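You operate a simulated robot arm through the tools that you are given. There is no shell and no other tool.

You run a simulated robot arm. Do the job below in one go: nothing can be reset, and whatever is moved stays where it is left.

TASK
Clamp the hinged plate and fold its flap up square.
Fine: the white clamp lever locks before the fold; the folding lever goes down again, then the clamp lever is thrown open.

It is judged by the outcome, as a careful person would: the job done as asked, and still so three seconds after it is handed in. It fails if anything else is knocked over, pushed out of place, dropped, spilled or broken. Flat cloth is picked up by pressing the open fingertips on it (5 to 10 N) and closing them slowly along it; thin cloth reads only 2 to 8 mm in the jaws.

THE ROBOT
A 7-joint arm with a two-finger parallel gripper, fixed in place. Base frame: the origin is at the foot of the arm, x ahead of it, y to its left, z up. Lengths are in m, angles in degrees, forces in N, time in s.
With the tool pointing down near the work surface it reaches from about 0.3 to 0.7 m from the base axis. Its first joint turns from -66.0 to 66.0 degrees. Payload 1.57 kg.
The TCP is the grasp point between the finger pads, 0.03 m short of the fingertips. In the tool frame z runs along the fingers and y along their closing line. Largest opening 0.11 m; finger width 0.024, thickness 0.012; the body of the gripper, 0.048 by 0.112 m, starts 0.078 m behind the TCP.
Orientation is told as [roll, pitch, yaw] about the base's x, y, z axes, in that order, counted from this pose: with the fingers straight down and closing along the base's y, the tool's x points along the base's -x, its y along +y and its z along -z.

THE INTERFACE
- The arm moves only by the tool apply_moves. Its argument "rows" is a list of rows, each a list of 2 entries, a list of its own where there are three numbers: the shift along the tool's x, y, z in m, then the turn, a rotation vector about the tool's x, y, z in rad. In form: [[[tx, ty, tz], [wx, wy, wz]], ...]. A call has 1 to 20 rows; each row is the pose to reach, as a shift and turn from the pose commanded when the call began, along the tool's axes at that moment. "gripper" is the gripper command, from -1 (fully open) to 1 (shut), values between in proportion, set as the call begins (left out, the last holds). A row lasts 0.2 s, in which the tool goes at most 0.05 m and 8.6 degrees; a call with a longer step from one row to the next is refused whole, and so is a gripper value outside its range. Where a pose cannot be reached the arm comes as near as it can. A force on the tool above 90 N (or 10 N above the force at the start of the call, whichever is more), or a blocked arm, ends the call early, and 0.2 s more pass. Each finger travels about 0.108 m/s and halts on what it meets, pressing with about 39 N; the grip force reading is that of the motor and also rises with nothing between the fingers. The clock runs only during rows and for 0.2 s after the last one: add rows that repeat a pose to give the fingers time. It gives the time, the measured TCP pose, the force on the tool (base axes), the opening and the grip force at its end, in the units of the frame above (readings bear some noise), with the torque about the TCP (base axes, N m) and any sound that the robot's microphone picked up, and new pictures: "show" is both (left out), scene, wrist or none.
- Cameras (640 x 400 px; columns grow to the right, rows downward): "scene" is fixed at [0.1439, -0.4029, 1.3683]; the picture's right is [0.86, -0.52, 0.00], its down [-0.45, -0.74, -0.50] and it looks along [0.26, 0.43, -0.87] (base axes); focal length 214 px, centre (320, 200). "wrist" rides on the gripper at [0.07, 0.016, -0.141] in the tool frame; the picture's right is [-0.23, 0.97, 0.00], its down [-0.86, -0.20, -0.48] and it looks along [-0.47, -0.11, 0.88] (tool axes); focal length 222 px, centre (320, 200).
- measure_at(camera, pixels): there is no depth. For up to 12 entries [column, row, z] of the newest picture of that camera ("zoom" is the newest enlarged one), the place [x, y] in the base frame at which the ray of that pixel passes the height z, good to about 0.003 m. It takes no simulated time.
- zoom(camera, box): a new picture of the part [left, top, right, bottom] of that camera's present view, enlarged. It takes no simulated time.
- finish_job(): hands the job in; it is judged then, once.

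Open the gripper and draw the arm clear of the work before you hand the job in, unless the task says otherwise.

The tools are called after ">>>" as name(argument=value, ...) on one line, values as JSON. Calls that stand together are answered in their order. apply_moves: Moves the arm, as the interface text tells. Its arguments: {"type":"object","properties":{"rows":{"type":"array"},"gripper":{"type":"number"},"show":{"type":"string","enum":["both","scene","wrist","none"]}},"required":["rows"]} The other tools are called the same way: measure_at (camera, pixels) gives the place at which the rays of pixels pass given heights; zoom (camera, box) takes an enlarged picture of a part of a camera's view; finish_job () hands the job in.

At the start:

```text
clock: 0.0
tool_pos: [0.2827, 0.2243, 1.2677]
tcp_rot: [0.0, 0.0, 0.0]
ft_force: [0.6, 0.2, 1.0]
moment: [-0.03, 0.01, -0.02]
width: 0.1098
gripper_force: 0.0
```

scene: 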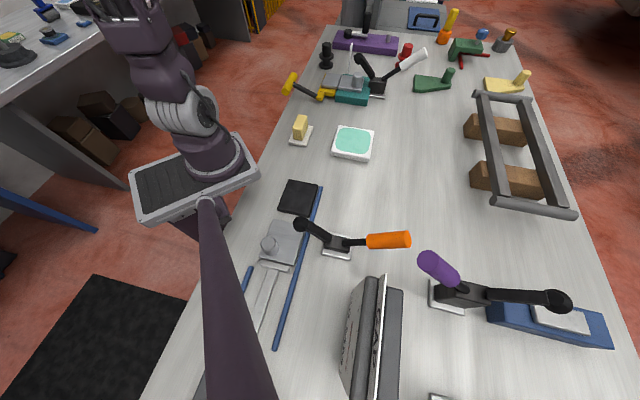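
wrist: 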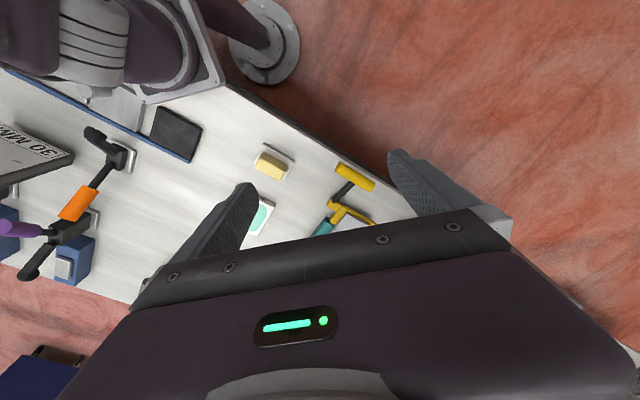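

The scene shows a teal fixture near pixel (352, 88) with a white-handled clamp lever (410, 60) and a yellow folding lever (290, 82). I zoom in for details.

>>> zoom(camera="scene", box=[270, 20, 440, 126])

>>> zoom(camera="wrist", box=[220, 120, 420, 245])

```text
3.76 times, centred on (355, 73) of scene
```

zoom: 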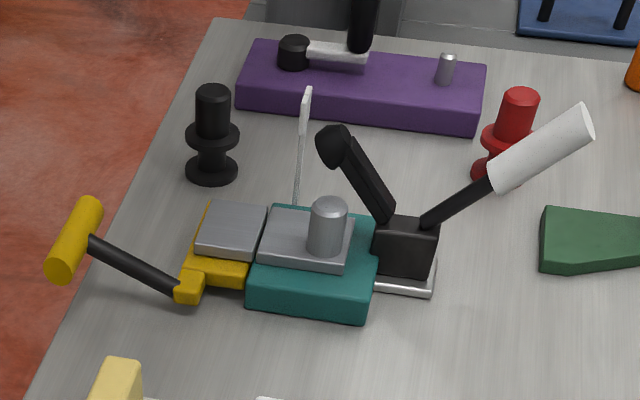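

```text
3.20 times, centred on (320, 182) of wrist
```

zoom: 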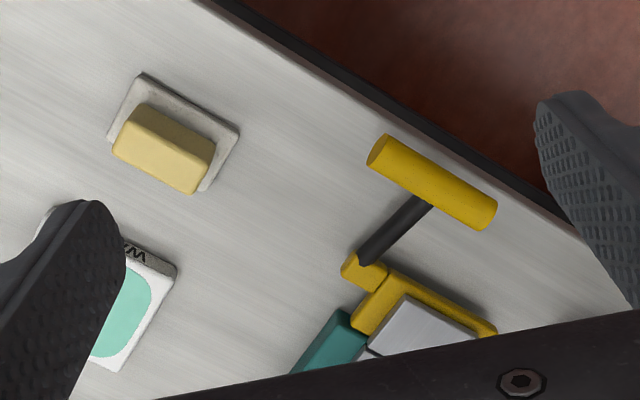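

I triangulate a few features using both cameras to find heights (table level, yellow handle).

>>> measure_at(camera="scene", pixels=[[285.9, 91.6, 0.0], [285.9, 91.6, 0.1], [293.8, 74.3, 0.0], [293.8, 74.3, 0.1], [289, 143, 0.0], [289, 143, 0.1], [308, 146, 0.0], [308, 146, 0.1], [333, 152, 0.0], [333, 152, 0.1]])

>>> measure_at(camera="zoom", pixels=[[376, 152, 0.0], [376, 152, 0.1], [485, 212, 0.0], [485, 212, 0.1], [142, 75, 0.0], [142, 75, 0.1], [108, 138, 0.0], [108, 138, 0.1], [238, 128, 0.0], [238, 128, 0.1], [200, 190, 0.0], [200, 190, 0.1]])

```text
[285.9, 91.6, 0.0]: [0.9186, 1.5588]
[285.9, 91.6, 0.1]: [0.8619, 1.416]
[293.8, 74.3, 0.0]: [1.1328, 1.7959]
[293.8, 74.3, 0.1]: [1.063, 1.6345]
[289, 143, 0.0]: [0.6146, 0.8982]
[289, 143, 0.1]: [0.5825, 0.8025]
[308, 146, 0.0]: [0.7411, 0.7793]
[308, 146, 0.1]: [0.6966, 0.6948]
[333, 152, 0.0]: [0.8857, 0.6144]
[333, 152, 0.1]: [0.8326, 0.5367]
```

```text
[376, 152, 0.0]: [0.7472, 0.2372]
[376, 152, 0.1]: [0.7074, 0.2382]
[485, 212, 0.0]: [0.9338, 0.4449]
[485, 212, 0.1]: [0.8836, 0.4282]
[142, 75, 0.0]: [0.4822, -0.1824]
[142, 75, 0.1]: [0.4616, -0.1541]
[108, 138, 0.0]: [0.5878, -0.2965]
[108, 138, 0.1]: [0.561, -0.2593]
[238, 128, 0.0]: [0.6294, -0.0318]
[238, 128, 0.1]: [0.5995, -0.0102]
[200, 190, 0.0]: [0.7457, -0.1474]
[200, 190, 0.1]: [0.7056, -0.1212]
```

Table appears to be near z≈0.88. I measure the fixture features at plausible heights in the scene camera.

>>> zoom(camera="scene", box=[276, 36, 436, 136])

>>> measure_at(camera="scene", pixels=[[335.6, 102.3, 0.88], [367, 105.4, 0.88], [384.8, 98.5, 0.88], [308, 146, 0.88], [289, 143, 0.88], [333, 152, 0.88], [368, 161, 0.88], [322, 66, 0.88], [406, 62, 0.88], [375, 90, 0.88]])

```text
4.00 times, centred on (356, 86) of scene
```

zoom: 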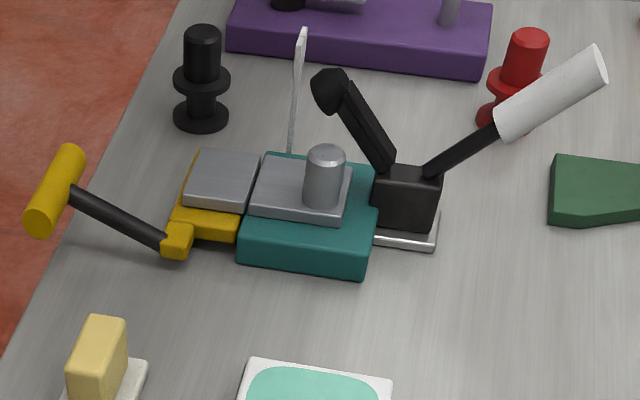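

```text
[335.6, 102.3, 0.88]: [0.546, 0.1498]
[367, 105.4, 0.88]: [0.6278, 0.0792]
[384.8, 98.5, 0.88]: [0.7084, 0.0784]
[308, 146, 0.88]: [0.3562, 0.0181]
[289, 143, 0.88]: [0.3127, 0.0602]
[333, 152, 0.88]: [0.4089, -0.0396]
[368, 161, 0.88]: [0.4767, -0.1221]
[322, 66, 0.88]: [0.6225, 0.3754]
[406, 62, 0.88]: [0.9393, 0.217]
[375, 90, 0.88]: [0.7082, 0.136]
```

The fixture lies around x 0.52–0.71, y 0.08–0.25. I move the arm high over it to look with the wrist camera.

>>> apply_moves(rows=[[[-0.037, -0.011, 0.015], [0, 0, 0]], [[-0.074, -0.022, 0.03], [0, 0, 0]], [[-0.111, -0.033, 0.045], [0, 0, 0]], [[-0.148, -0.044, 0.06], [0, 0, 0]], [[-0.185, -0.055, 0.075], [0, 0, 0]], [[-0.22, -0.066, 0.09], [0, 0, 0]], [[-0.22, -0.066, 0.09], [0, 0, 0]]], show="both")

```text
clock: 1.5
tool_pos: [0.5001, 0.1476, 1.1873]
tcp_rot: [-0.7, -0.1, -0.7]
ft_force: [-27.0, -29.6, 7.2]
moment: [3.45, -2.89, 0.77]
width: 0.1101
gripper_force: 0.0
stopped in row 7: the force on the tool passed its limit at 92 N (the readings are from after the stop); the commanded pose is now the measured one
```

scene: 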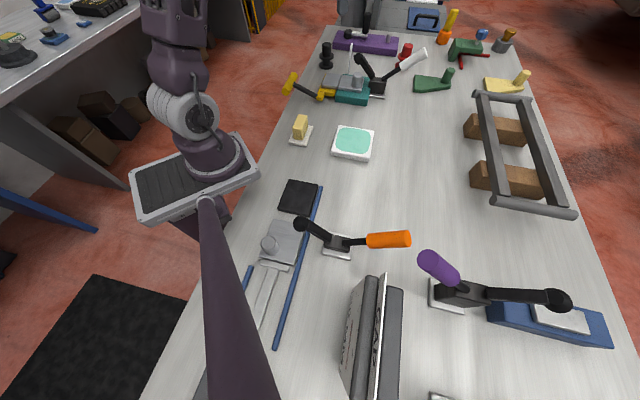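
wrist: 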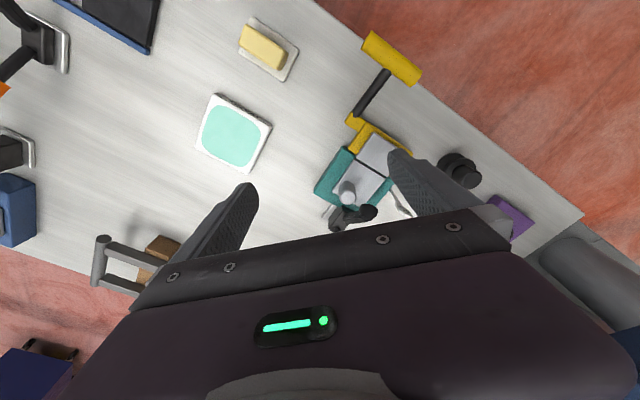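

The call stopped on a 92 N force with a residual of [-27, -29, 7], so something touched the gripper from the +x/+y side. I look closely in the wrist view before moving back.

>>> zoom(camera="wrist", box=[300, 20, 640, 232])

>>> zoom(camera="scene", box=[80, 0, 480, 250])

```text
1.88 times, centred on (470, 126) of wrist
```

zoom: 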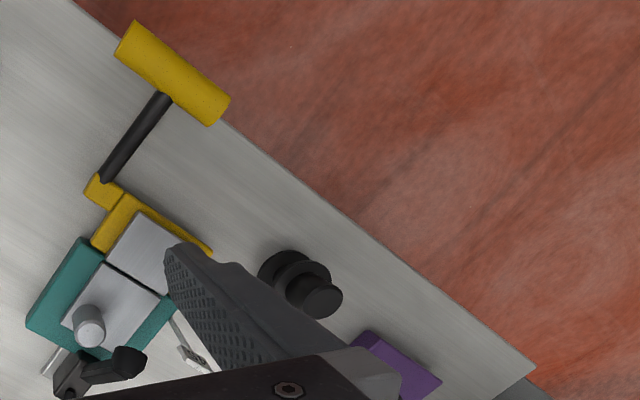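

```text
1.60 times, centred on (280, 125) of scene
```

zoom: 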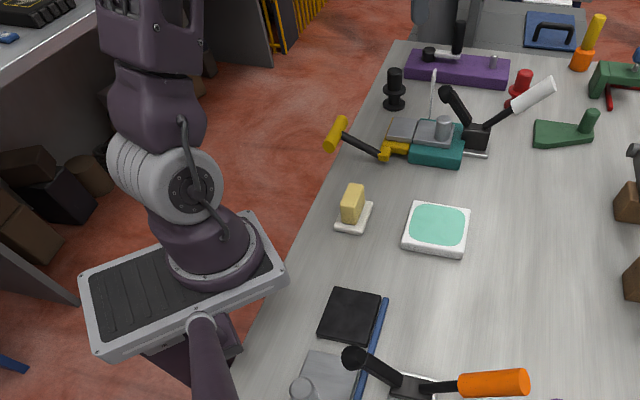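

The force/moment place the contact on the gripper body's +x/+y corner at about z≈1.29, out of both views. I back off toward −x/−y and tilt the tool so that the wrist camera looks forward to see what is there.

>>> apply_moves(rows=[[[0.03, -0.01, 0], [0, 0, 0]], [[0.06, -0.02, 0], [0, 0, 0]], [[0.1, -0.02, 0], [0, 0, 0]], [[0.12, -0.02, 0], [0, 0, 0]]], show="both")

```text
clock: 2.5
tool_pos: [0.3803, 0.1342, 1.1864]
tcp_rot: [-0.5, -0.1, -0.5]
ft_force: [0.3, -0.3, -0.4]
moment: [0.02, -0.01, 0.0]
width: 0.1101
gripper_force: 0.1
```

scene: 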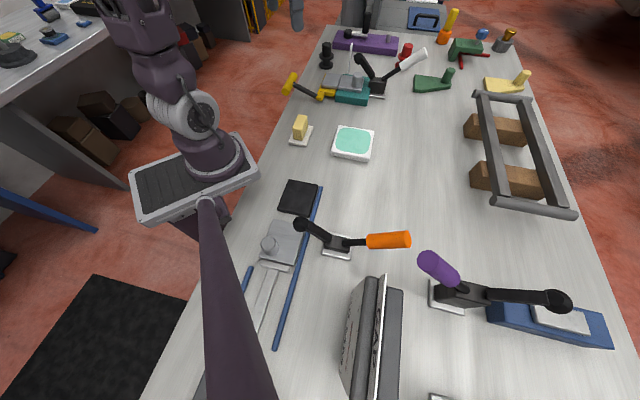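
wrist: 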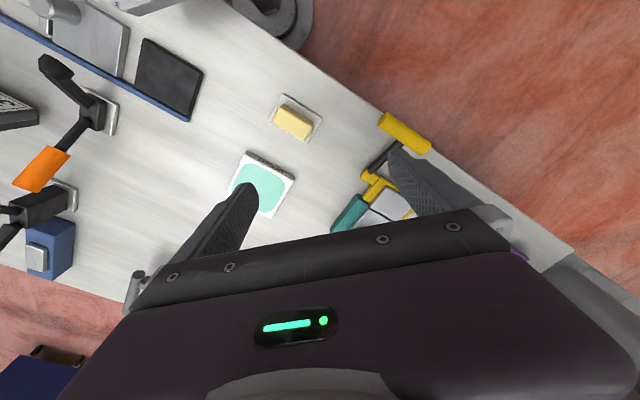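

Force is now zero. I tilt the tool so the wrist camera looks forward toward the obstacle area.

>>> apply_moves(rows=[[[0, 0, 0], [0, -0.14, 0]], [[0, 0, 0], [0, -0.28, 0]], [[0, 0, 0], [0, -0.42, 0]], [[0, 0, 0], [0, -0.56, 0]], [[0, 0, 0], [0, -0.7, 0]]], show="both")

```text
clock: 3.7
tool_pos: [0.3799, 0.1329, 1.185]
tcp_rot: [-0.7, -40.3, 0.1]
ft_force: [-0.1, 0.2, -0.1]
moment: [0.01, -0.01, -0.01]
width: 0.1099
gripper_force: 0.1
```

scene: 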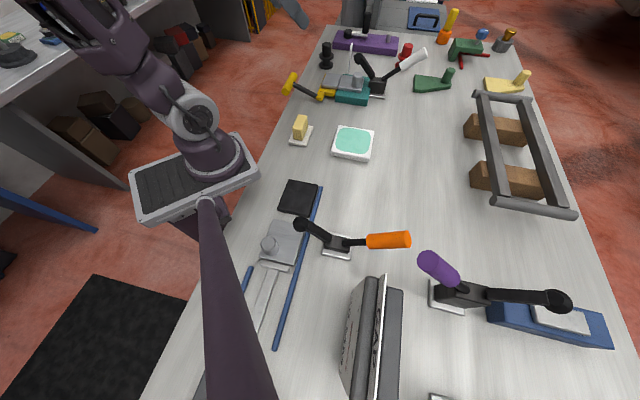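
wrist: 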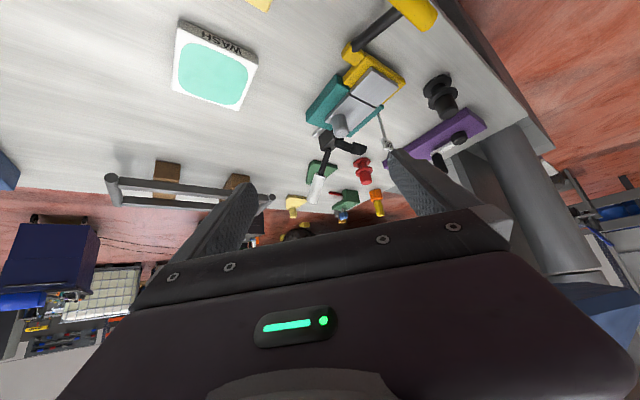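

A tall grey column with a flange and a blue part on top stands beyond the table end (wrist ~ (560,220)–(600,290)). I zoom and measure positions.

>>> measure_at(camera="wrist", pixels=[[522, 121, 0.88], [552, 150, 0.88], [487, 127, 0.88], [430, 170, 0.88], [595, 275, 1.2], [595, 275, 1.1], [552, 275, 1.1], [350, 147, 1.0], [318, 195, 1.0], [425, 15, 0.93], [530, 150, 0.7]])

>>> zoom(camera="wrist", box=[400, 60, 640, 320])

>>> zoom(camera="wrist", box=[270, 0, 470, 210])

>>> zoom(camera="scene", box=[240, 0, 480, 110])

```text
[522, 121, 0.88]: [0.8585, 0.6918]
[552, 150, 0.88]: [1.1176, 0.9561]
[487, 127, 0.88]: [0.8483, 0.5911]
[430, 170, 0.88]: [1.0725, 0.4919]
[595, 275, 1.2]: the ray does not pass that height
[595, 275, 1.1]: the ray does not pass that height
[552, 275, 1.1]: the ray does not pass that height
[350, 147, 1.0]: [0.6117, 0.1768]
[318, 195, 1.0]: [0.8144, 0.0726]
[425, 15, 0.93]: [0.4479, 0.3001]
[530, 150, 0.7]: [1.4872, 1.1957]
```

```text
1.54 times, centred on (520, 190) of wrist
```

zoom: 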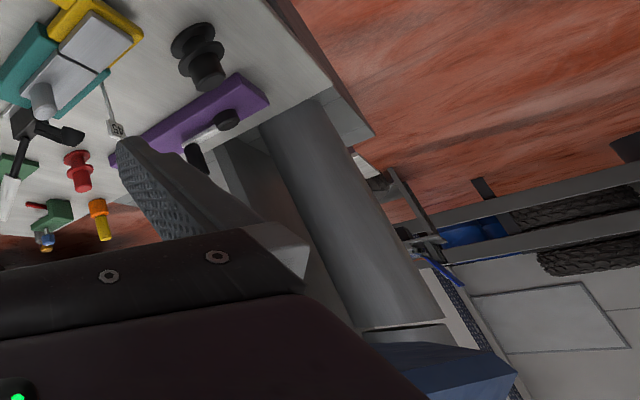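

```text
1.90 times, centred on (370, 105) of wrist
```

zoom: 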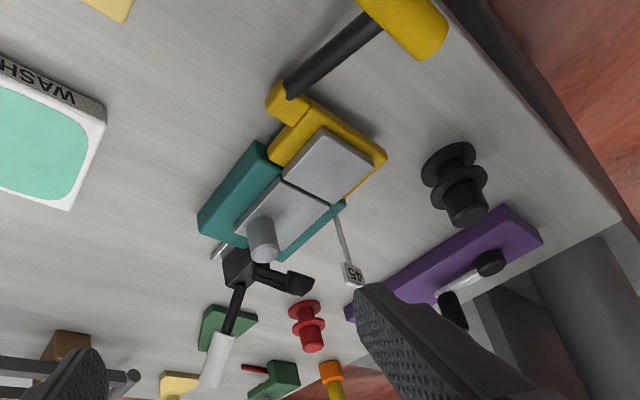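

```text
2.67 times, centred on (360, 55) of scene
```

zoom: 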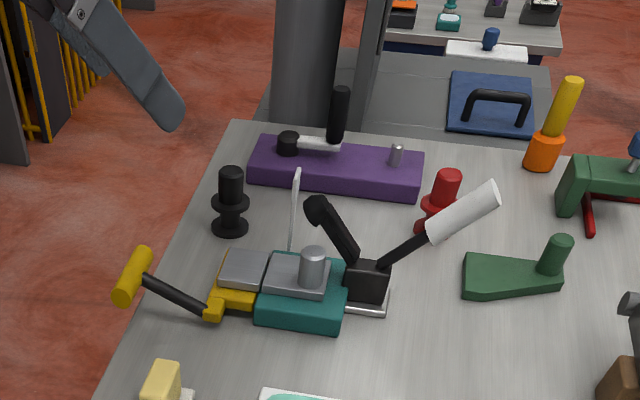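

The column stands far off (~(1.2, 0.97)), but its blue top may overhang my workspace. I tilt the camera further up to see what is overhead.

>>> apply_moves(rows=[[[0, 0, 0], [0, -0.12, 0]], [[0, 0, 0], [0, -0.24, 0]], [[0, 0, 0], [0, -0.36, 0]], [[0, 0, 0], [0, -0.48, 0]]], show="both")

```text
clock: 4.7
tool_pos: [0.3809, 0.1338, 1.1858]
tcp_rot: [-1.7, -67.8, 1.2]
ft_force: [-0.7, 0.1, -0.4]
moment: [0.0, -0.03, -0.02]
width: 0.1099
gripper_force: 0.0
```

scene: 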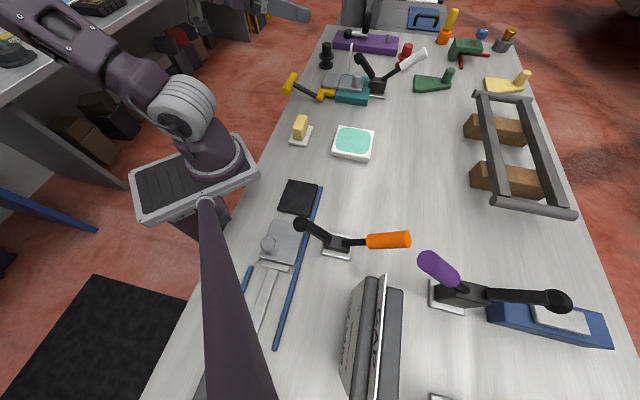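
wrist: 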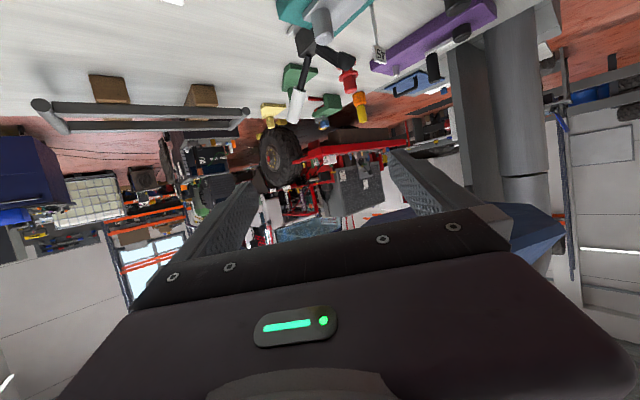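

A blue beam appears to extend from the column top across the view behind the fingers (wrist ~(350–560, 215–240)). I zoom.

>>> zoom(camera="wrist", box=[220, 100, 600, 290])

>>> zoom(camera="wrist", box=[260, 0, 460, 125])

```text
1.68 times, centred on (410, 195) of wrist
```

zoom: 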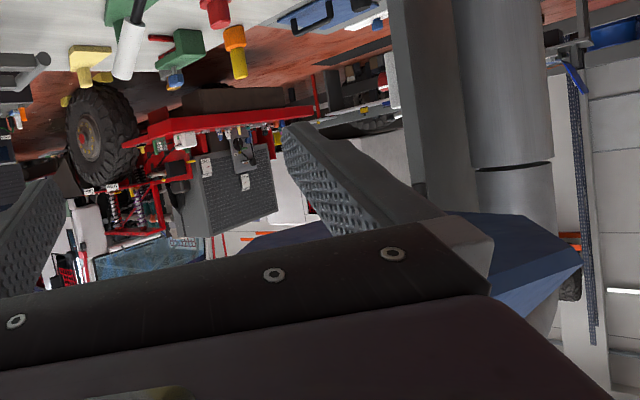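

```text
3.20 times, centred on (360, 62) of wrist
```

zoom: 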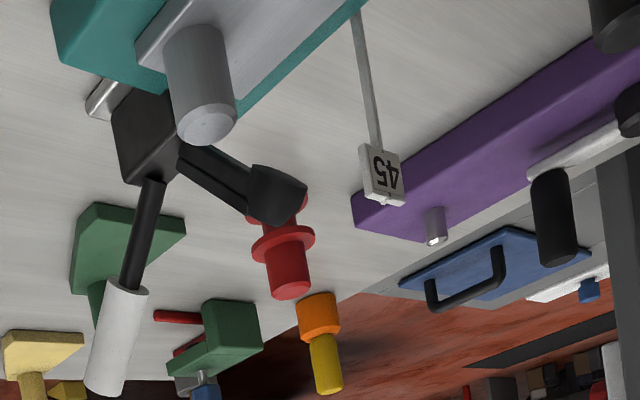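

There is a large blue overhang above the fixture area (bottom edge near z≈1.25 by my estimate). I yaw toward it and tilt up a bit more for a clear look.

>>> apply_moves(rows=[[[0.02, -0.03, -0.0], [0, 0, 0]], [[0.03, -0.06, -0.02], [0, -0.08, 0]], [[0.04, -0.09, -0.04], [0, -0.18, 0]], [[0.06, -0.12, -0.05], [0, -0.28, 0]]], show="both")

```text
clock: 5.7
tool_pos: [0.2763, 0.0636, 1.2539]
tcp_rot: [-4.1, -80.9, 3.6]
ft_force: [-0.3, -0.5, 0.0]
moment: [-0.02, -0.01, 0.0]
width: 0.11
gripper_force: 0.1
out of reach, approached as far as the arm can: row 1, 2, 3, 4
```

scene: 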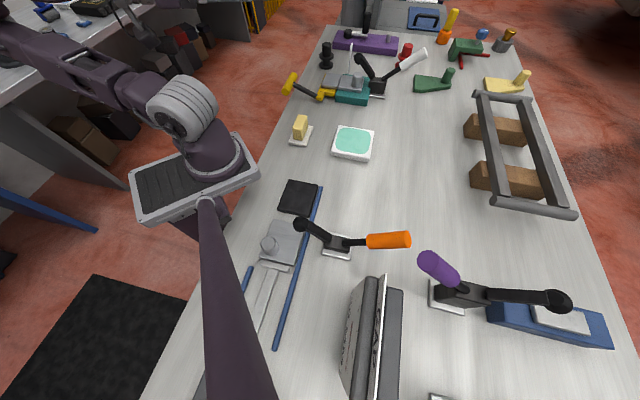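
wrist: 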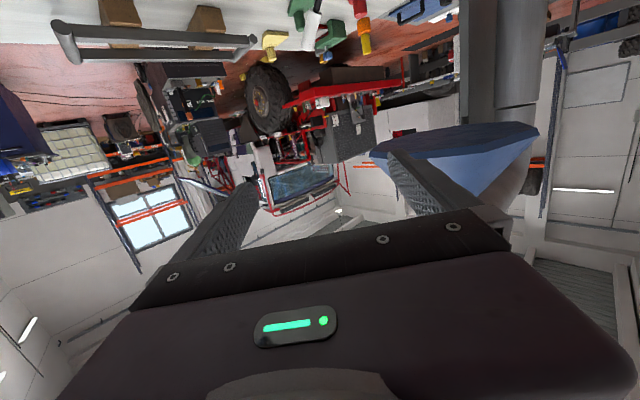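

>>> zoom(camera="wrist", box=[340, 60, 580, 240])

```text
2.22 times, centred on (460, 150) of wrist
```

zoom: 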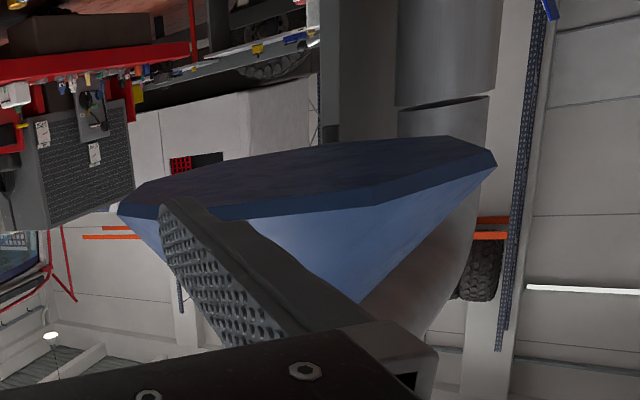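

The blue object is an octagonal fume hood hanging over the fixture. I measure its rim corners at candidate heights.

>>> measure_at(camera="zoom", pixels=[[120, 208, 1.25], [120, 208, 1.3], [250, 218, 1.25], [250, 218, 1.3], [497, 160, 1.25], [497, 160, 1.3], [447, 136, 1.25], [447, 136, 1.3], [145, 183, 1.25], [145, 183, 1.3]])

```text
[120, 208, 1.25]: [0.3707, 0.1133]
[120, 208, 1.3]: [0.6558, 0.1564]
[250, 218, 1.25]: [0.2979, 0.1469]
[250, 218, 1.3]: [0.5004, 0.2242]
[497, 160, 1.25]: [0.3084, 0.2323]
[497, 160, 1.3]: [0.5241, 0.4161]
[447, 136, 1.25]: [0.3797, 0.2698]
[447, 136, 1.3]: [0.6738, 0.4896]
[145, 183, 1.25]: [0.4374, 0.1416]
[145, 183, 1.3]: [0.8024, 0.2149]
```

The hood rim sits at about z≈1.29 for x>0.5, y>0.16, so I must stay below ~1.25 there and work with a tilted tool. I move to a viewing pose at about (0.46, 0.10, 1.04), pitch −20°.

>>> apply_moves(rows=[[[0.0226, 0.005, 0.0274], [0, 0.133, 0]], [[0.0452, 0.01, 0.0548], [0, 0.266, 0]], [[0.0679, 0.015, 0.0821], [0, 0.4, 0]], [[0.0905, 0.02, 0.1095], [0, 0.532, 0]], [[0.1131, 0.025, 0.1369], [0, 0.665, 0]], [[0.1357, 0.03, 0.1642], [0, 0.798, 0]], [[0.1584, 0.035, 0.1916], [0, 0.93, 0]], [[0.181, 0.04, 0.219], [0, 1.06, 0]]], show="both")

```text
clock: 7.5
tool_pos: [0.4225, 0.0678, 1.0916]
tcp_rot: [-1.8, -27.9, -1.7]
ft_force: [0.2, -0.5, 0.8]
moment: [-0.03, 0.01, 0.02]
width: 0.1102
gripper_force: 0.2
out of reach, approached as far as the arm can: row 1, 2, 6, 7, 8
```

scene: 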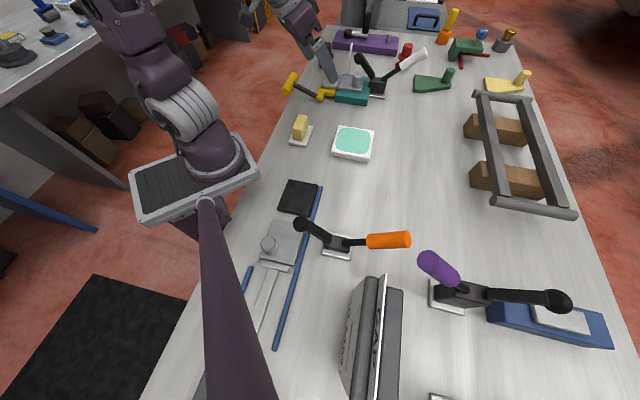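
wrist: 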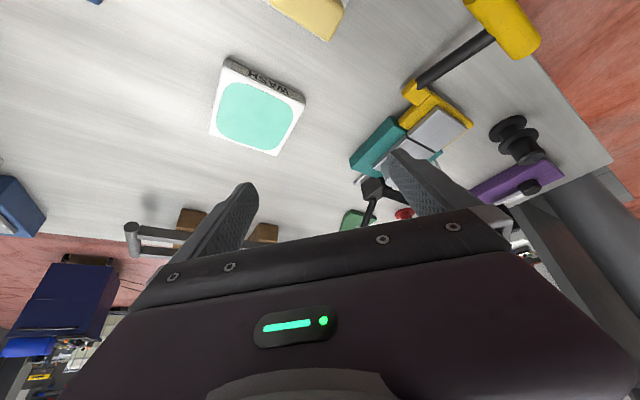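

The right finger hides the fixture; I shift the tool toward +y so the fixture appears between the fingers.

>>> apply_moves(rows=[[[0, 0.04, 0], [0, 0, 0]], [[0, 0.08, 0], [0, 0, 0]], [[0, 0.11, 0], [0, 0, 0]], [[0, 0.11, 0], [0, 0, 0]]], show="both")

```text
clock: 8.5
tool_pos: [0.4312, 0.1757, 1.087]
tcp_rot: [-1.8, -28.0, -1.8]
ft_force: [0.4, 0.6, 0.2]
moment: [0.0, 0.01, -0.02]
width: 0.1102
gripper_force: 0.1
```

scene: 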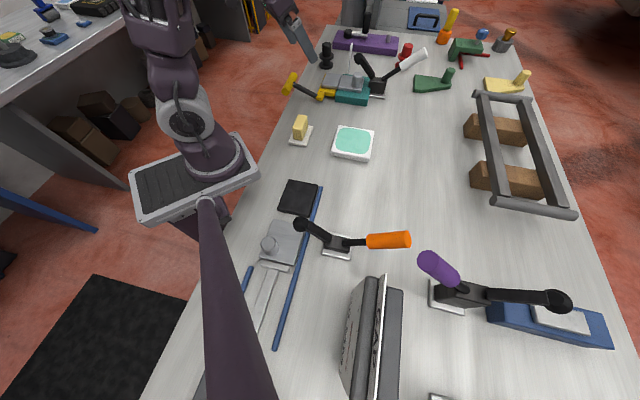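
wrist: 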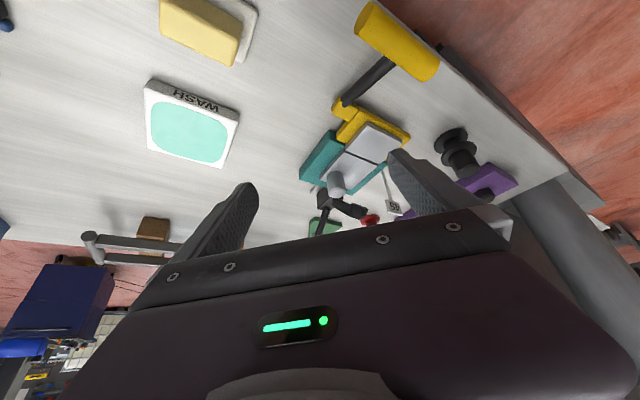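

>>> zoom(camera="wrist", box=[270, 0, 450, 240])

>>> zoom(camera="scene", box=[280, 40, 440, 140])

```text
1.67 times, centred on (360, 120) of wrist
```

zoom: 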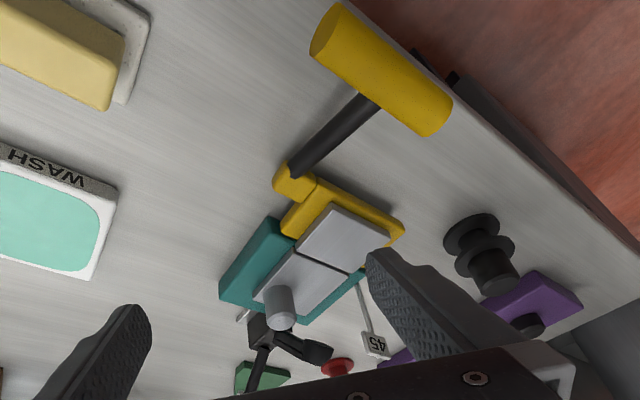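

```text
4.00 times, centred on (360, 90) of scene
```

zoom: 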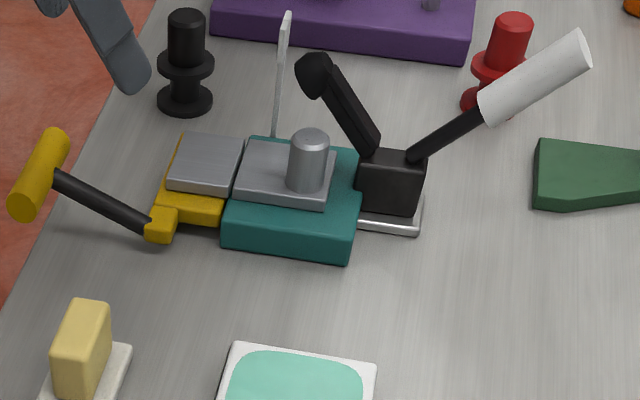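

I triangulate the fixture's main points with both cameras.

>>> measure_at(camera="scene", pixels=[[286.25, 91.25, 0.92], [294.5, 74.5, 0.92], [425.75, 52.5, 1.0], [401.25, 67.5, 1.0], [383, 79.5, 0.95], [358, 59.5, 1.0], [373, 77.5, 0.95], [357.5, 73.75, 0.95], [352, 43.75, 1.0], [349, 73.75, 0.9], [319, 95, 0.9], [368.75, 95, 0.91]])

>>> measure_at(camera="wrist", pixels=[[363, 20, 0.92], [363, 20, 0.96], [429, 71, 0.92], [429, 71, 0.96], [360, 210, 1.0], [336, 192, 0.95], [331, 133, 0.91], [301, 172, 0.91], [383, 171, 0.9], [393, 212, 1.0], [343, 103, 0.9], [320, 188, 0.88]])

```text
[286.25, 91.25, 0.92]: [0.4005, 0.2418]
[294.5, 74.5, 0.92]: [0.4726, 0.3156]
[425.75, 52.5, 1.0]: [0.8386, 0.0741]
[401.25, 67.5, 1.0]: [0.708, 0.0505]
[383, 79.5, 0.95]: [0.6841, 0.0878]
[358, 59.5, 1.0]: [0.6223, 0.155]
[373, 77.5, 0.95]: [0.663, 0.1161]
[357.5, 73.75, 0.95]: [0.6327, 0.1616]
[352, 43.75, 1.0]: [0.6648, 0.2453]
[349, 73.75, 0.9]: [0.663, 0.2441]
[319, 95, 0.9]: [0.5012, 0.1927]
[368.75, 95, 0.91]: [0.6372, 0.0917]
```

```text
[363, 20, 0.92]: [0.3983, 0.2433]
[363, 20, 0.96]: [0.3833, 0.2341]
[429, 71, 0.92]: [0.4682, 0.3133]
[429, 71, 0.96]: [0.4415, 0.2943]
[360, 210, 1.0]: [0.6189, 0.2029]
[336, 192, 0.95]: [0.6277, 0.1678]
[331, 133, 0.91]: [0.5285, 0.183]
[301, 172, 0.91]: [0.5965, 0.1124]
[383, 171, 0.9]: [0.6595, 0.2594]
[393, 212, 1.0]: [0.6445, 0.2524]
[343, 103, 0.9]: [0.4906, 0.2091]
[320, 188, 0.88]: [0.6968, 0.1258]
```

Yellow handle triangulates well at z≈0.92 from (0.40,0.24) to (0.47,0.315), so the hinge axis runs at 45° in the xy plane. I yaw the tool 45° to view the mechanism from the side along the hinge axis.

>>> apply_moves(rows=[[[-0.006, -0.018, 0.014], [-0.0587, -0.0166, -0.0957]], [[-0.012, -0.036, 0.028], [-0.1174, -0.033, -0.191]], [[-0.0175, -0.054, 0.042], [-0.176, -0.05, -0.287]], [[-0.023, -0.072, 0.056], [-0.235, -0.066, -0.383]], [[-0.029, -0.09, 0.07], [-0.294, -0.083, -0.479]], [[-0.035, -0.108, 0.084], [-0.352, -0.099, -0.574]], [[-0.0405, -0.126, 0.0985], [-0.411, -0.116, -0.67]], [[-0.0405, -0.126, 0.0985], [-0.411, -0.116, -0.67]]], show="both")

```text
clock: 10.3
tool_pos: [0.5018, 0.0439, 1.0234]
tcp_rot: [-1.3, -33.9, 43.2]
ft_force: [0.3, -0.1, -0.5]
moment: [0.03, -0.03, 0.0]
width: 0.11
gripper_force: 0.0
```

scene: 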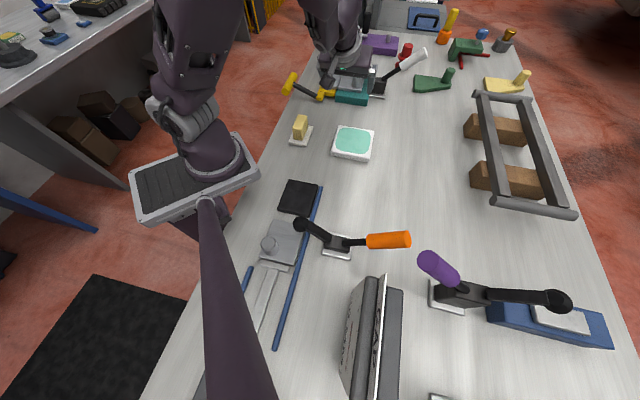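
wrist: 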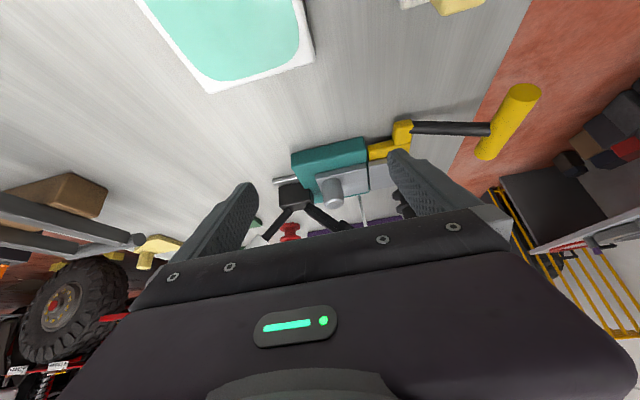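

>>> zoom(camera="wrist", box=[230, 110, 430, 245])

>>> zoom(camera="wrist", box=[360, 60, 580, 200])

```text
2.96 times, centred on (330, 178) of wrist
```

zoom: 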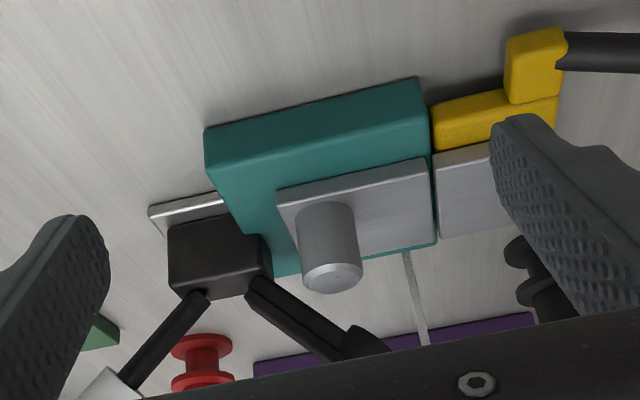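

```text
2.86 times, centred on (470, 130) of wrist
```

zoom: 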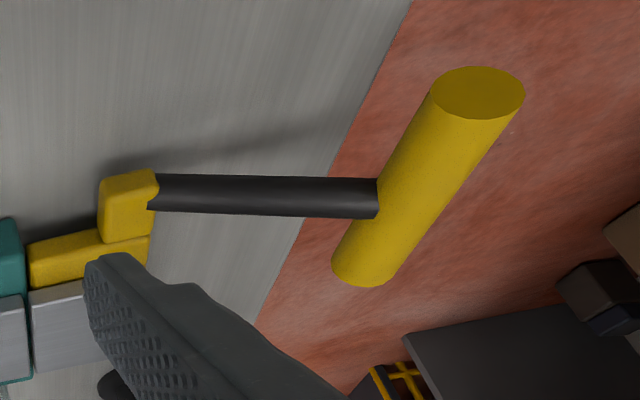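

The side view shows the clamp bracket with the handle rod going up and away and the arm up over the plate. I measure the clamp and teal base points from this view.

>>> measure_at(camera="wrist", pixels=[[363.1, 137.5, 0.88], [291.8, 154.4, 0.88], [367.8, 154.3, 0.91], [292.8, 171.2, 0.91], [288.4, 210.1, 0.96], [288.4, 210.1, 1.0], [308, 208.4, 0.96], [308, 208.4, 1.0], [345.2, 227, 0.96], [345.2, 227, 1.0], [260.7, 237.1, 1.0], [260.7, 237.1, 1.05]])

>>> measure_at(camera="scene", pixels=[[335.5, 102, 0.88], [367.5, 105.5, 0.88], [335.5, 102, 0.9], [367.5, 105.5, 0.9], [383, 79.5, 0.96], [383, 79.5, 1.0], [373, 77.5, 0.96], [373, 77.5, 1.0], [358, 59.5, 0.96], [358, 59.5, 1.0], [401.25, 67.5, 1.0], [401.25, 67.5, 1.05]])

```text
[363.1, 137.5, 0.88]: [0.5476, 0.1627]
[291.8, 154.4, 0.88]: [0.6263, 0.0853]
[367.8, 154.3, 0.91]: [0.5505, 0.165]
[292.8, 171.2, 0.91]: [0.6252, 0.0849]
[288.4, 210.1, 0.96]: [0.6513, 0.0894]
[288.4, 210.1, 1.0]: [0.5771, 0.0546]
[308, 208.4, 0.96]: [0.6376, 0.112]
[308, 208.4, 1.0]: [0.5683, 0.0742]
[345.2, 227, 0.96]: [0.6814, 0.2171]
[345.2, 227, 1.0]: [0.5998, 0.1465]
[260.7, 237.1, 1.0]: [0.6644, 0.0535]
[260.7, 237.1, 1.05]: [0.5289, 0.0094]
```

```text
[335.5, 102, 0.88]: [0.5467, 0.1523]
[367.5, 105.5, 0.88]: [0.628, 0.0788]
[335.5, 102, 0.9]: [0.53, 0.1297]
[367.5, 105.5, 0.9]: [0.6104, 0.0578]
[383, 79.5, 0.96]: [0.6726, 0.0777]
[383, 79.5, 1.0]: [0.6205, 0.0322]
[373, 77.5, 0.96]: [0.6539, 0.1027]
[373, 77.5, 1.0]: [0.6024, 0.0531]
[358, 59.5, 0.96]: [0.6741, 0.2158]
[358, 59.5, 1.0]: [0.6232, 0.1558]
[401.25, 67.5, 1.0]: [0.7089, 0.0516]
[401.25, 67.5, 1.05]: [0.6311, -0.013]
```

Clamp pivot triangulates near (0.71, 0.135, 0.92); the handle rises at ~38° outward along v=(0.71,−0.70). I check what lies near the handle (green block, red bobbin) before approaching.

>>> zoom(camera="scene", box=[360, 30, 520, 130])

>>> measure_at(camera="scene", pixels=[[413, 92, 0.875], [452, 90, 0.875], [450, 68, 0.94], [425.75, 52.5, 1.02], [405, 60, 0.875], [420, 75, 0.9], [485, 92, 0.875], [470, 120, 0.875], [495, 200, 0.95]])

```text
4.00 times, centred on (440, 80) of scene
```

zoom: 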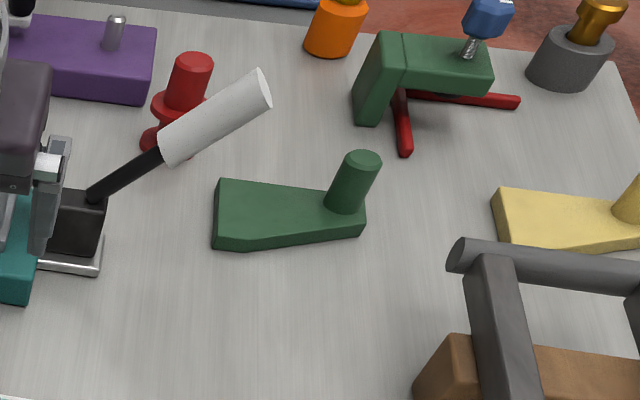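

```text
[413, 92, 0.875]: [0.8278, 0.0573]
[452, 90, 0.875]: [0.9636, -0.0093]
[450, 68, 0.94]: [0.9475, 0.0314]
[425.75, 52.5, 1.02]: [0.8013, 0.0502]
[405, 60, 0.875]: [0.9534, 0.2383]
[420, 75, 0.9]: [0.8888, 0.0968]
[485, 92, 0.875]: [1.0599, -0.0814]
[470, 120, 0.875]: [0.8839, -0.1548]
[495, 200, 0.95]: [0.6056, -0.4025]
```

The green block's near corner is at (0.828, 0.057), low enough to avoid. I close the fingers and move to a stance on the base side of the white handle, pitch −60°, yaw 45°.

>>> apply_moves(rows=[[[-0.0156, -0.0315, 0.0151], [-0.007, -0.076, -0.004]], [[-0.0312, -0.063, 0.0303], [-0.013, -0.152, -0.009]], [[-0.0468, -0.0945, 0.0454], [-0.02, -0.228, -0.013]], [[-0.0625, -0.126, 0.0605], [-0.027, -0.303, -0.017]], [[-0.078, -0.1575, 0.0757], [-0.033, -0.379, -0.022]], [[-0.0937, -0.189, 0.0908], [-0.04, -0.455, -0.026]], [[-0.0937, -0.189, 0.0908], [-0.04, -0.455, -0.026]]], gripper=1, show="both")

```text
clock: 11.9
tool_pos: [0.7285, -0.0089, 1.0058]
tcp_rot: [-1.2, -59.7, 46.4]
ft_force: [-0.5, -0.1, -0.3]
moment: [-0.01, 0.01, 0.01]
width: 0.0
gripper_force: 20.7
```

scene: 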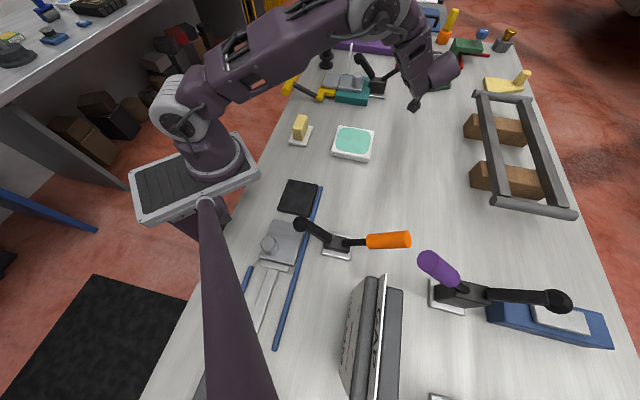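
wrist: 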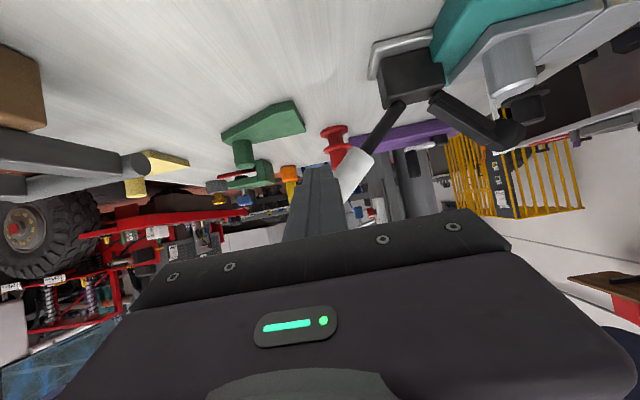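

Fingers are closed at about (318,180) in the wrist view, near the white handle at (355,175). I zoom in for a detailed look at the clamp from the side.

>>> zoom(camera="wrist", box=[260, 30, 560, 220])

>>> measure_at(camera="wrist", pixels=[[402, 104, 0.92], [402, 104, 0.96], [366, 152, 0.96], [366, 152, 1.0], [348, 200, 1.0], [348, 200, 1.04], [430, 96, 0.92], [520, 135, 0.96], [520, 135, 1.0], [410, 55, 0.92]])

```text
2.11 times, centred on (410, 125) of wrist
```

zoom: 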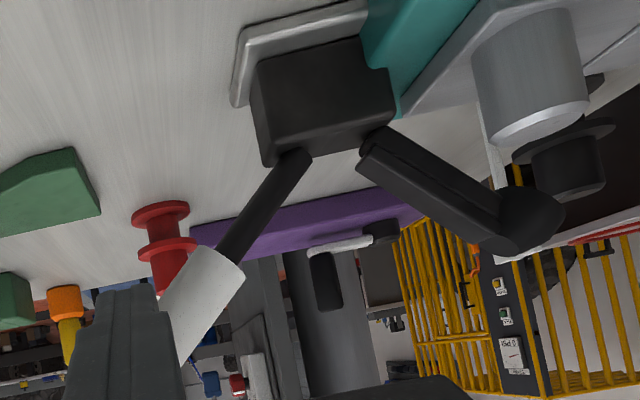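

```text
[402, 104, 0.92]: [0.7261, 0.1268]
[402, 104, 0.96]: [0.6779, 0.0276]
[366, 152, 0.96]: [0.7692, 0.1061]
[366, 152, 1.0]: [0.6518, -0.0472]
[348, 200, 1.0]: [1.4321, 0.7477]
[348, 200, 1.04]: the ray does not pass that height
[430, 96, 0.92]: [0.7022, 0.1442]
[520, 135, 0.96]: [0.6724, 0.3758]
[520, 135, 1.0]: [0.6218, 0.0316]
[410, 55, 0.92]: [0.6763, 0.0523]
```

Measurements agree (rod root (0.725,0.125,0.92), rod/white joint (0.769,0.10,0.96)). I lower to z≈0.936 and slide the closed fingers along +u under the white handle.

>>> apply_moves(rows=[[[0.03, 0.002, 0.0175], [0, 0, 0]], [[0.0605, 0.0046, 0.0351], [0, 0, 0]], [[0.0463, 0.004, 0.0594], [0, 0, 0]], [[0.0321, 0.0035, 0.0837], [0, 0, 0]], [[0.0179, 0.0029, 0.108], [0, 0, 0]], [[0.0179, 0.0029, 0.108], [0, 0, 0]]], show="both")

```text
clock: 13.3
tool_pos: [0.7852, 0.0514, 0.9364]
tcp_rot: [-1.1, -59.8, 46.2]
ft_force: [-0.4, -0.7, 0.5]
moment: [0.0, -0.04, 0.02]
width: 0.0
gripper_force: 21.7
```

scene: 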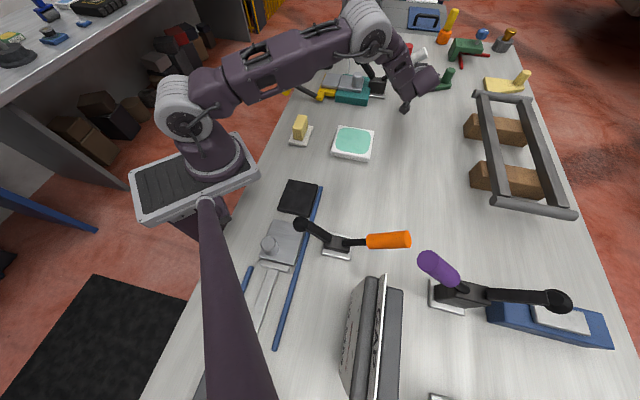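
wrist: 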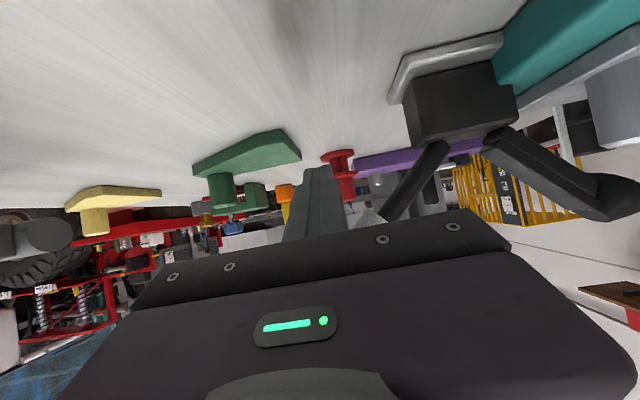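

No contact yet at s≈0.112. I push the handle up along its arc about the pivot by roughly 20° and watch the force.

>>> apply_moves(rows=[[[-0.0075, 0.009, -0.0043], [0, 0, 0]], [[-0.0151, 0.0177, -0.0085], [0, 0, 0]], [[-0.022, 0.0214, -0.0125], [0, 0, 0]], [[-0.029, 0.0251, -0.0164], [0, 0, 0]], [[-0.0353, 0.0304, -0.02], [0, 0, 0]], [[-0.0417, 0.0357, -0.0237], [0, 0, 0]], [[-0.0417, 0.0357, -0.0237], [0, 0, 0]]], show="both")

```text
clock: 14.9
tool_pos: [0.7613, 0.078, 0.9838]
tcp_rot: [-1.3, -60.0, 46.2]
ft_force: [0.5, 0.9, 0.9]
moment: [0.01, -0.04, 0.01]
width: 0.0
gripper_force: 21.1
```

scene: 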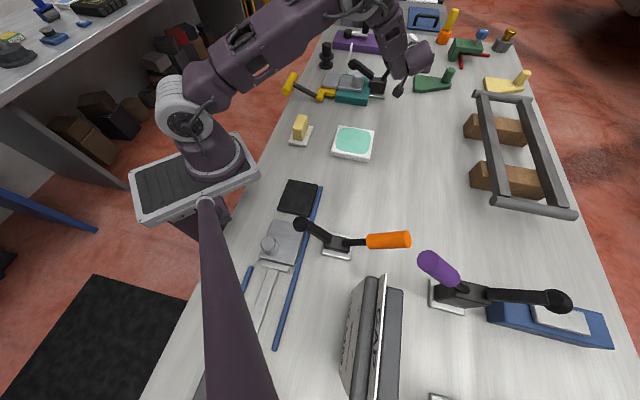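
wrist: 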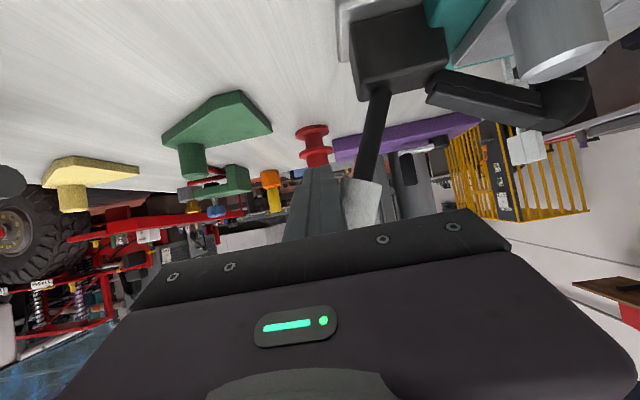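

The handle is rising with hardly any force and the clamp arm is dropping. I continue along the arc toward vertical.

>>> apply_moves(rows=[[[-0.0056, 0.0067, -0.0033], [0, 0, 0]], [[-0.011, 0.0134, -0.0063], [0, 0, 0]], [[-0.0156, 0.0213, -0.0088], [0, 0, 0]], [[-0.0197, 0.0293, -0.0111], [0, 0, 0]], [[-0.0197, 0.0293, -0.0111], [0, 0, 0]]], show="both")

```text
clock: 16.1
tool_pos: [0.7402, 0.099, 1.0066]
tcp_rot: [-1.3, -59.9, 46.3]
ft_force: [0.5, 0.6, -0.7]
moment: [-0.04, -0.01, 0.02]
width: 0.0
gripper_force: 21.0
```

scene: 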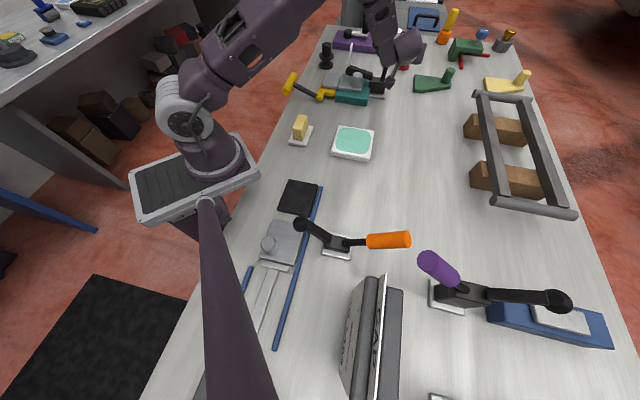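
wrist: 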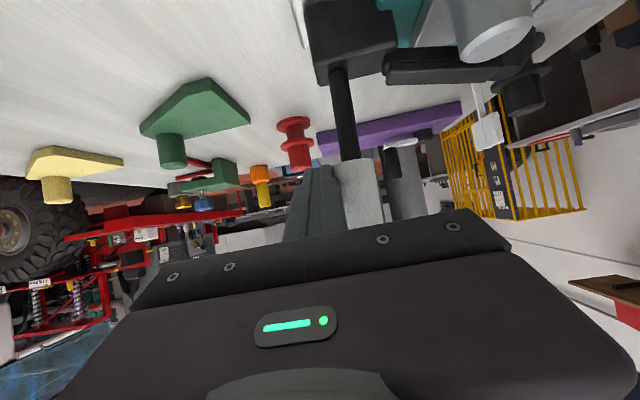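

The handle is nearly upright and the arm almost level. I continue another ~20° along the arc.

>>> apply_moves(rows=[[[-0.0016, 0.0046, -0.001], [0, 0, 0]], [[-0.0032, 0.0091, -0.0019], [0, 0, 0]], [[-0.0046, 0.0135, -0.0027], [0, 0, 0]], [[-0.0059, 0.0179, -0.0034], [0, 0, 0]], [[-0.0068, 0.022, -0.0039], [0, 0, 0]], [[-0.0076, 0.0264, -0.0044], [0, 0, 0]], [[-0.0076, 0.0264, -0.0044], [0, 0, 0]]], show="both")

```text
clock: 17.7
tool_pos: [0.722, 0.115, 1.0137]
tcp_rot: [-1.4, -59.7, 46.1]
ft_force: [14.9, -10.4, -2.6]
moment: [-0.32, -0.35, -0.35]
width: 0.0
gripper_force: 20.9
```

scene: 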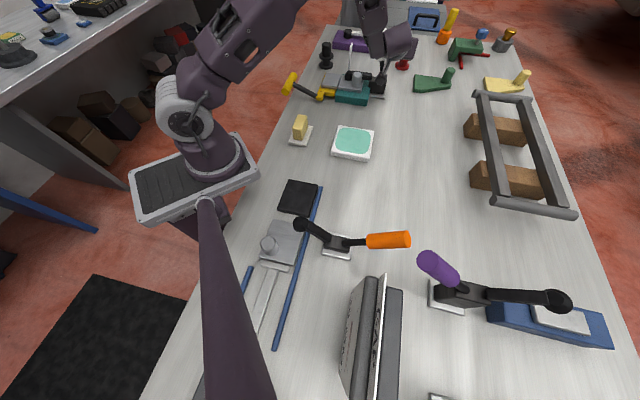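
wrist: 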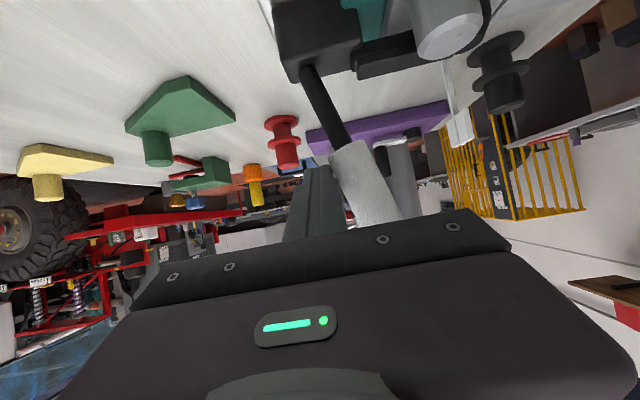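

Now there's ~18 N resistance along +v: the pad has reached the plate. I push further past centre in small steps, listening for the lock.

>>> apply_moves(rows=[[[-0.0005, 0.004, -0.0003], [0, 0, 0]], [[-0.001, 0.008, -0.0006], [0, 0, 0]], [[-0.001, 0.012, -0.0006], [0, 0, 0]], [[-0.001, 0.012, -0.0006], [0, 0, 0]]], show="wrist")

```text
clock: 18.7
tool_pos: [0.7192, 0.1162, 1.0167]
tcp_rot: [-1.9, -59.8, 45.6]
ft_force: [67.4, -37.0, -4.7]
moment: [-1.0, -1.57, -1.63]
width: 0.0001
gripper_force: 21.2
```

wrist: 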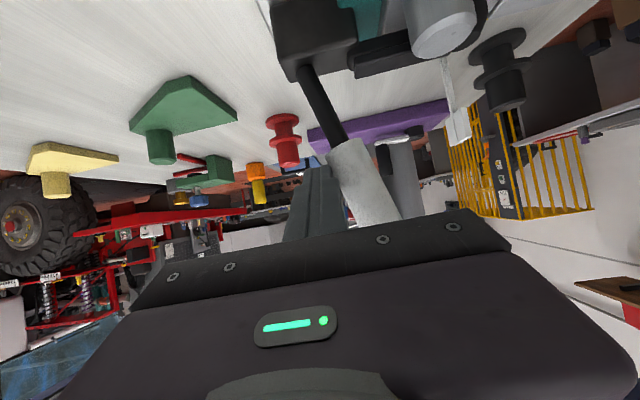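

Force rises to 77 N with hardly any movement, so the handle is at a stop. I zoom to see whether the pad is on the plate and locked.

>>> zoom(camera="wrist", box=[240, 0, 560, 220])

>>> zoom(camera="scene", box=[300, 30, 440, 118])

```text
1.82 times, centred on (400, 110) of wrist
```

zoom: 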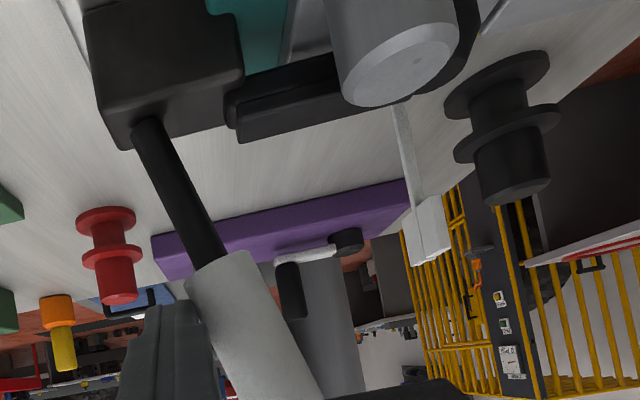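

```text
4.55 times, centred on (370, 74) of scene
```

zoom: 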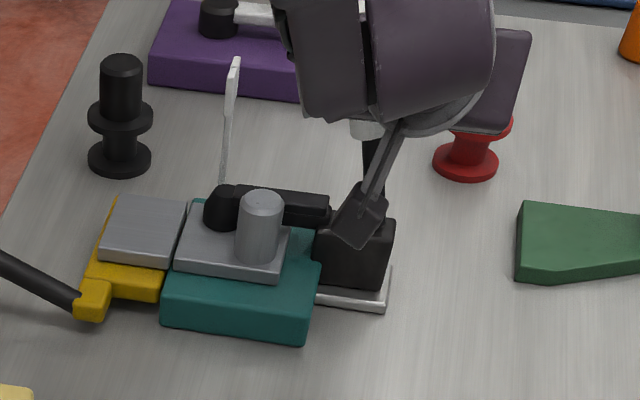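

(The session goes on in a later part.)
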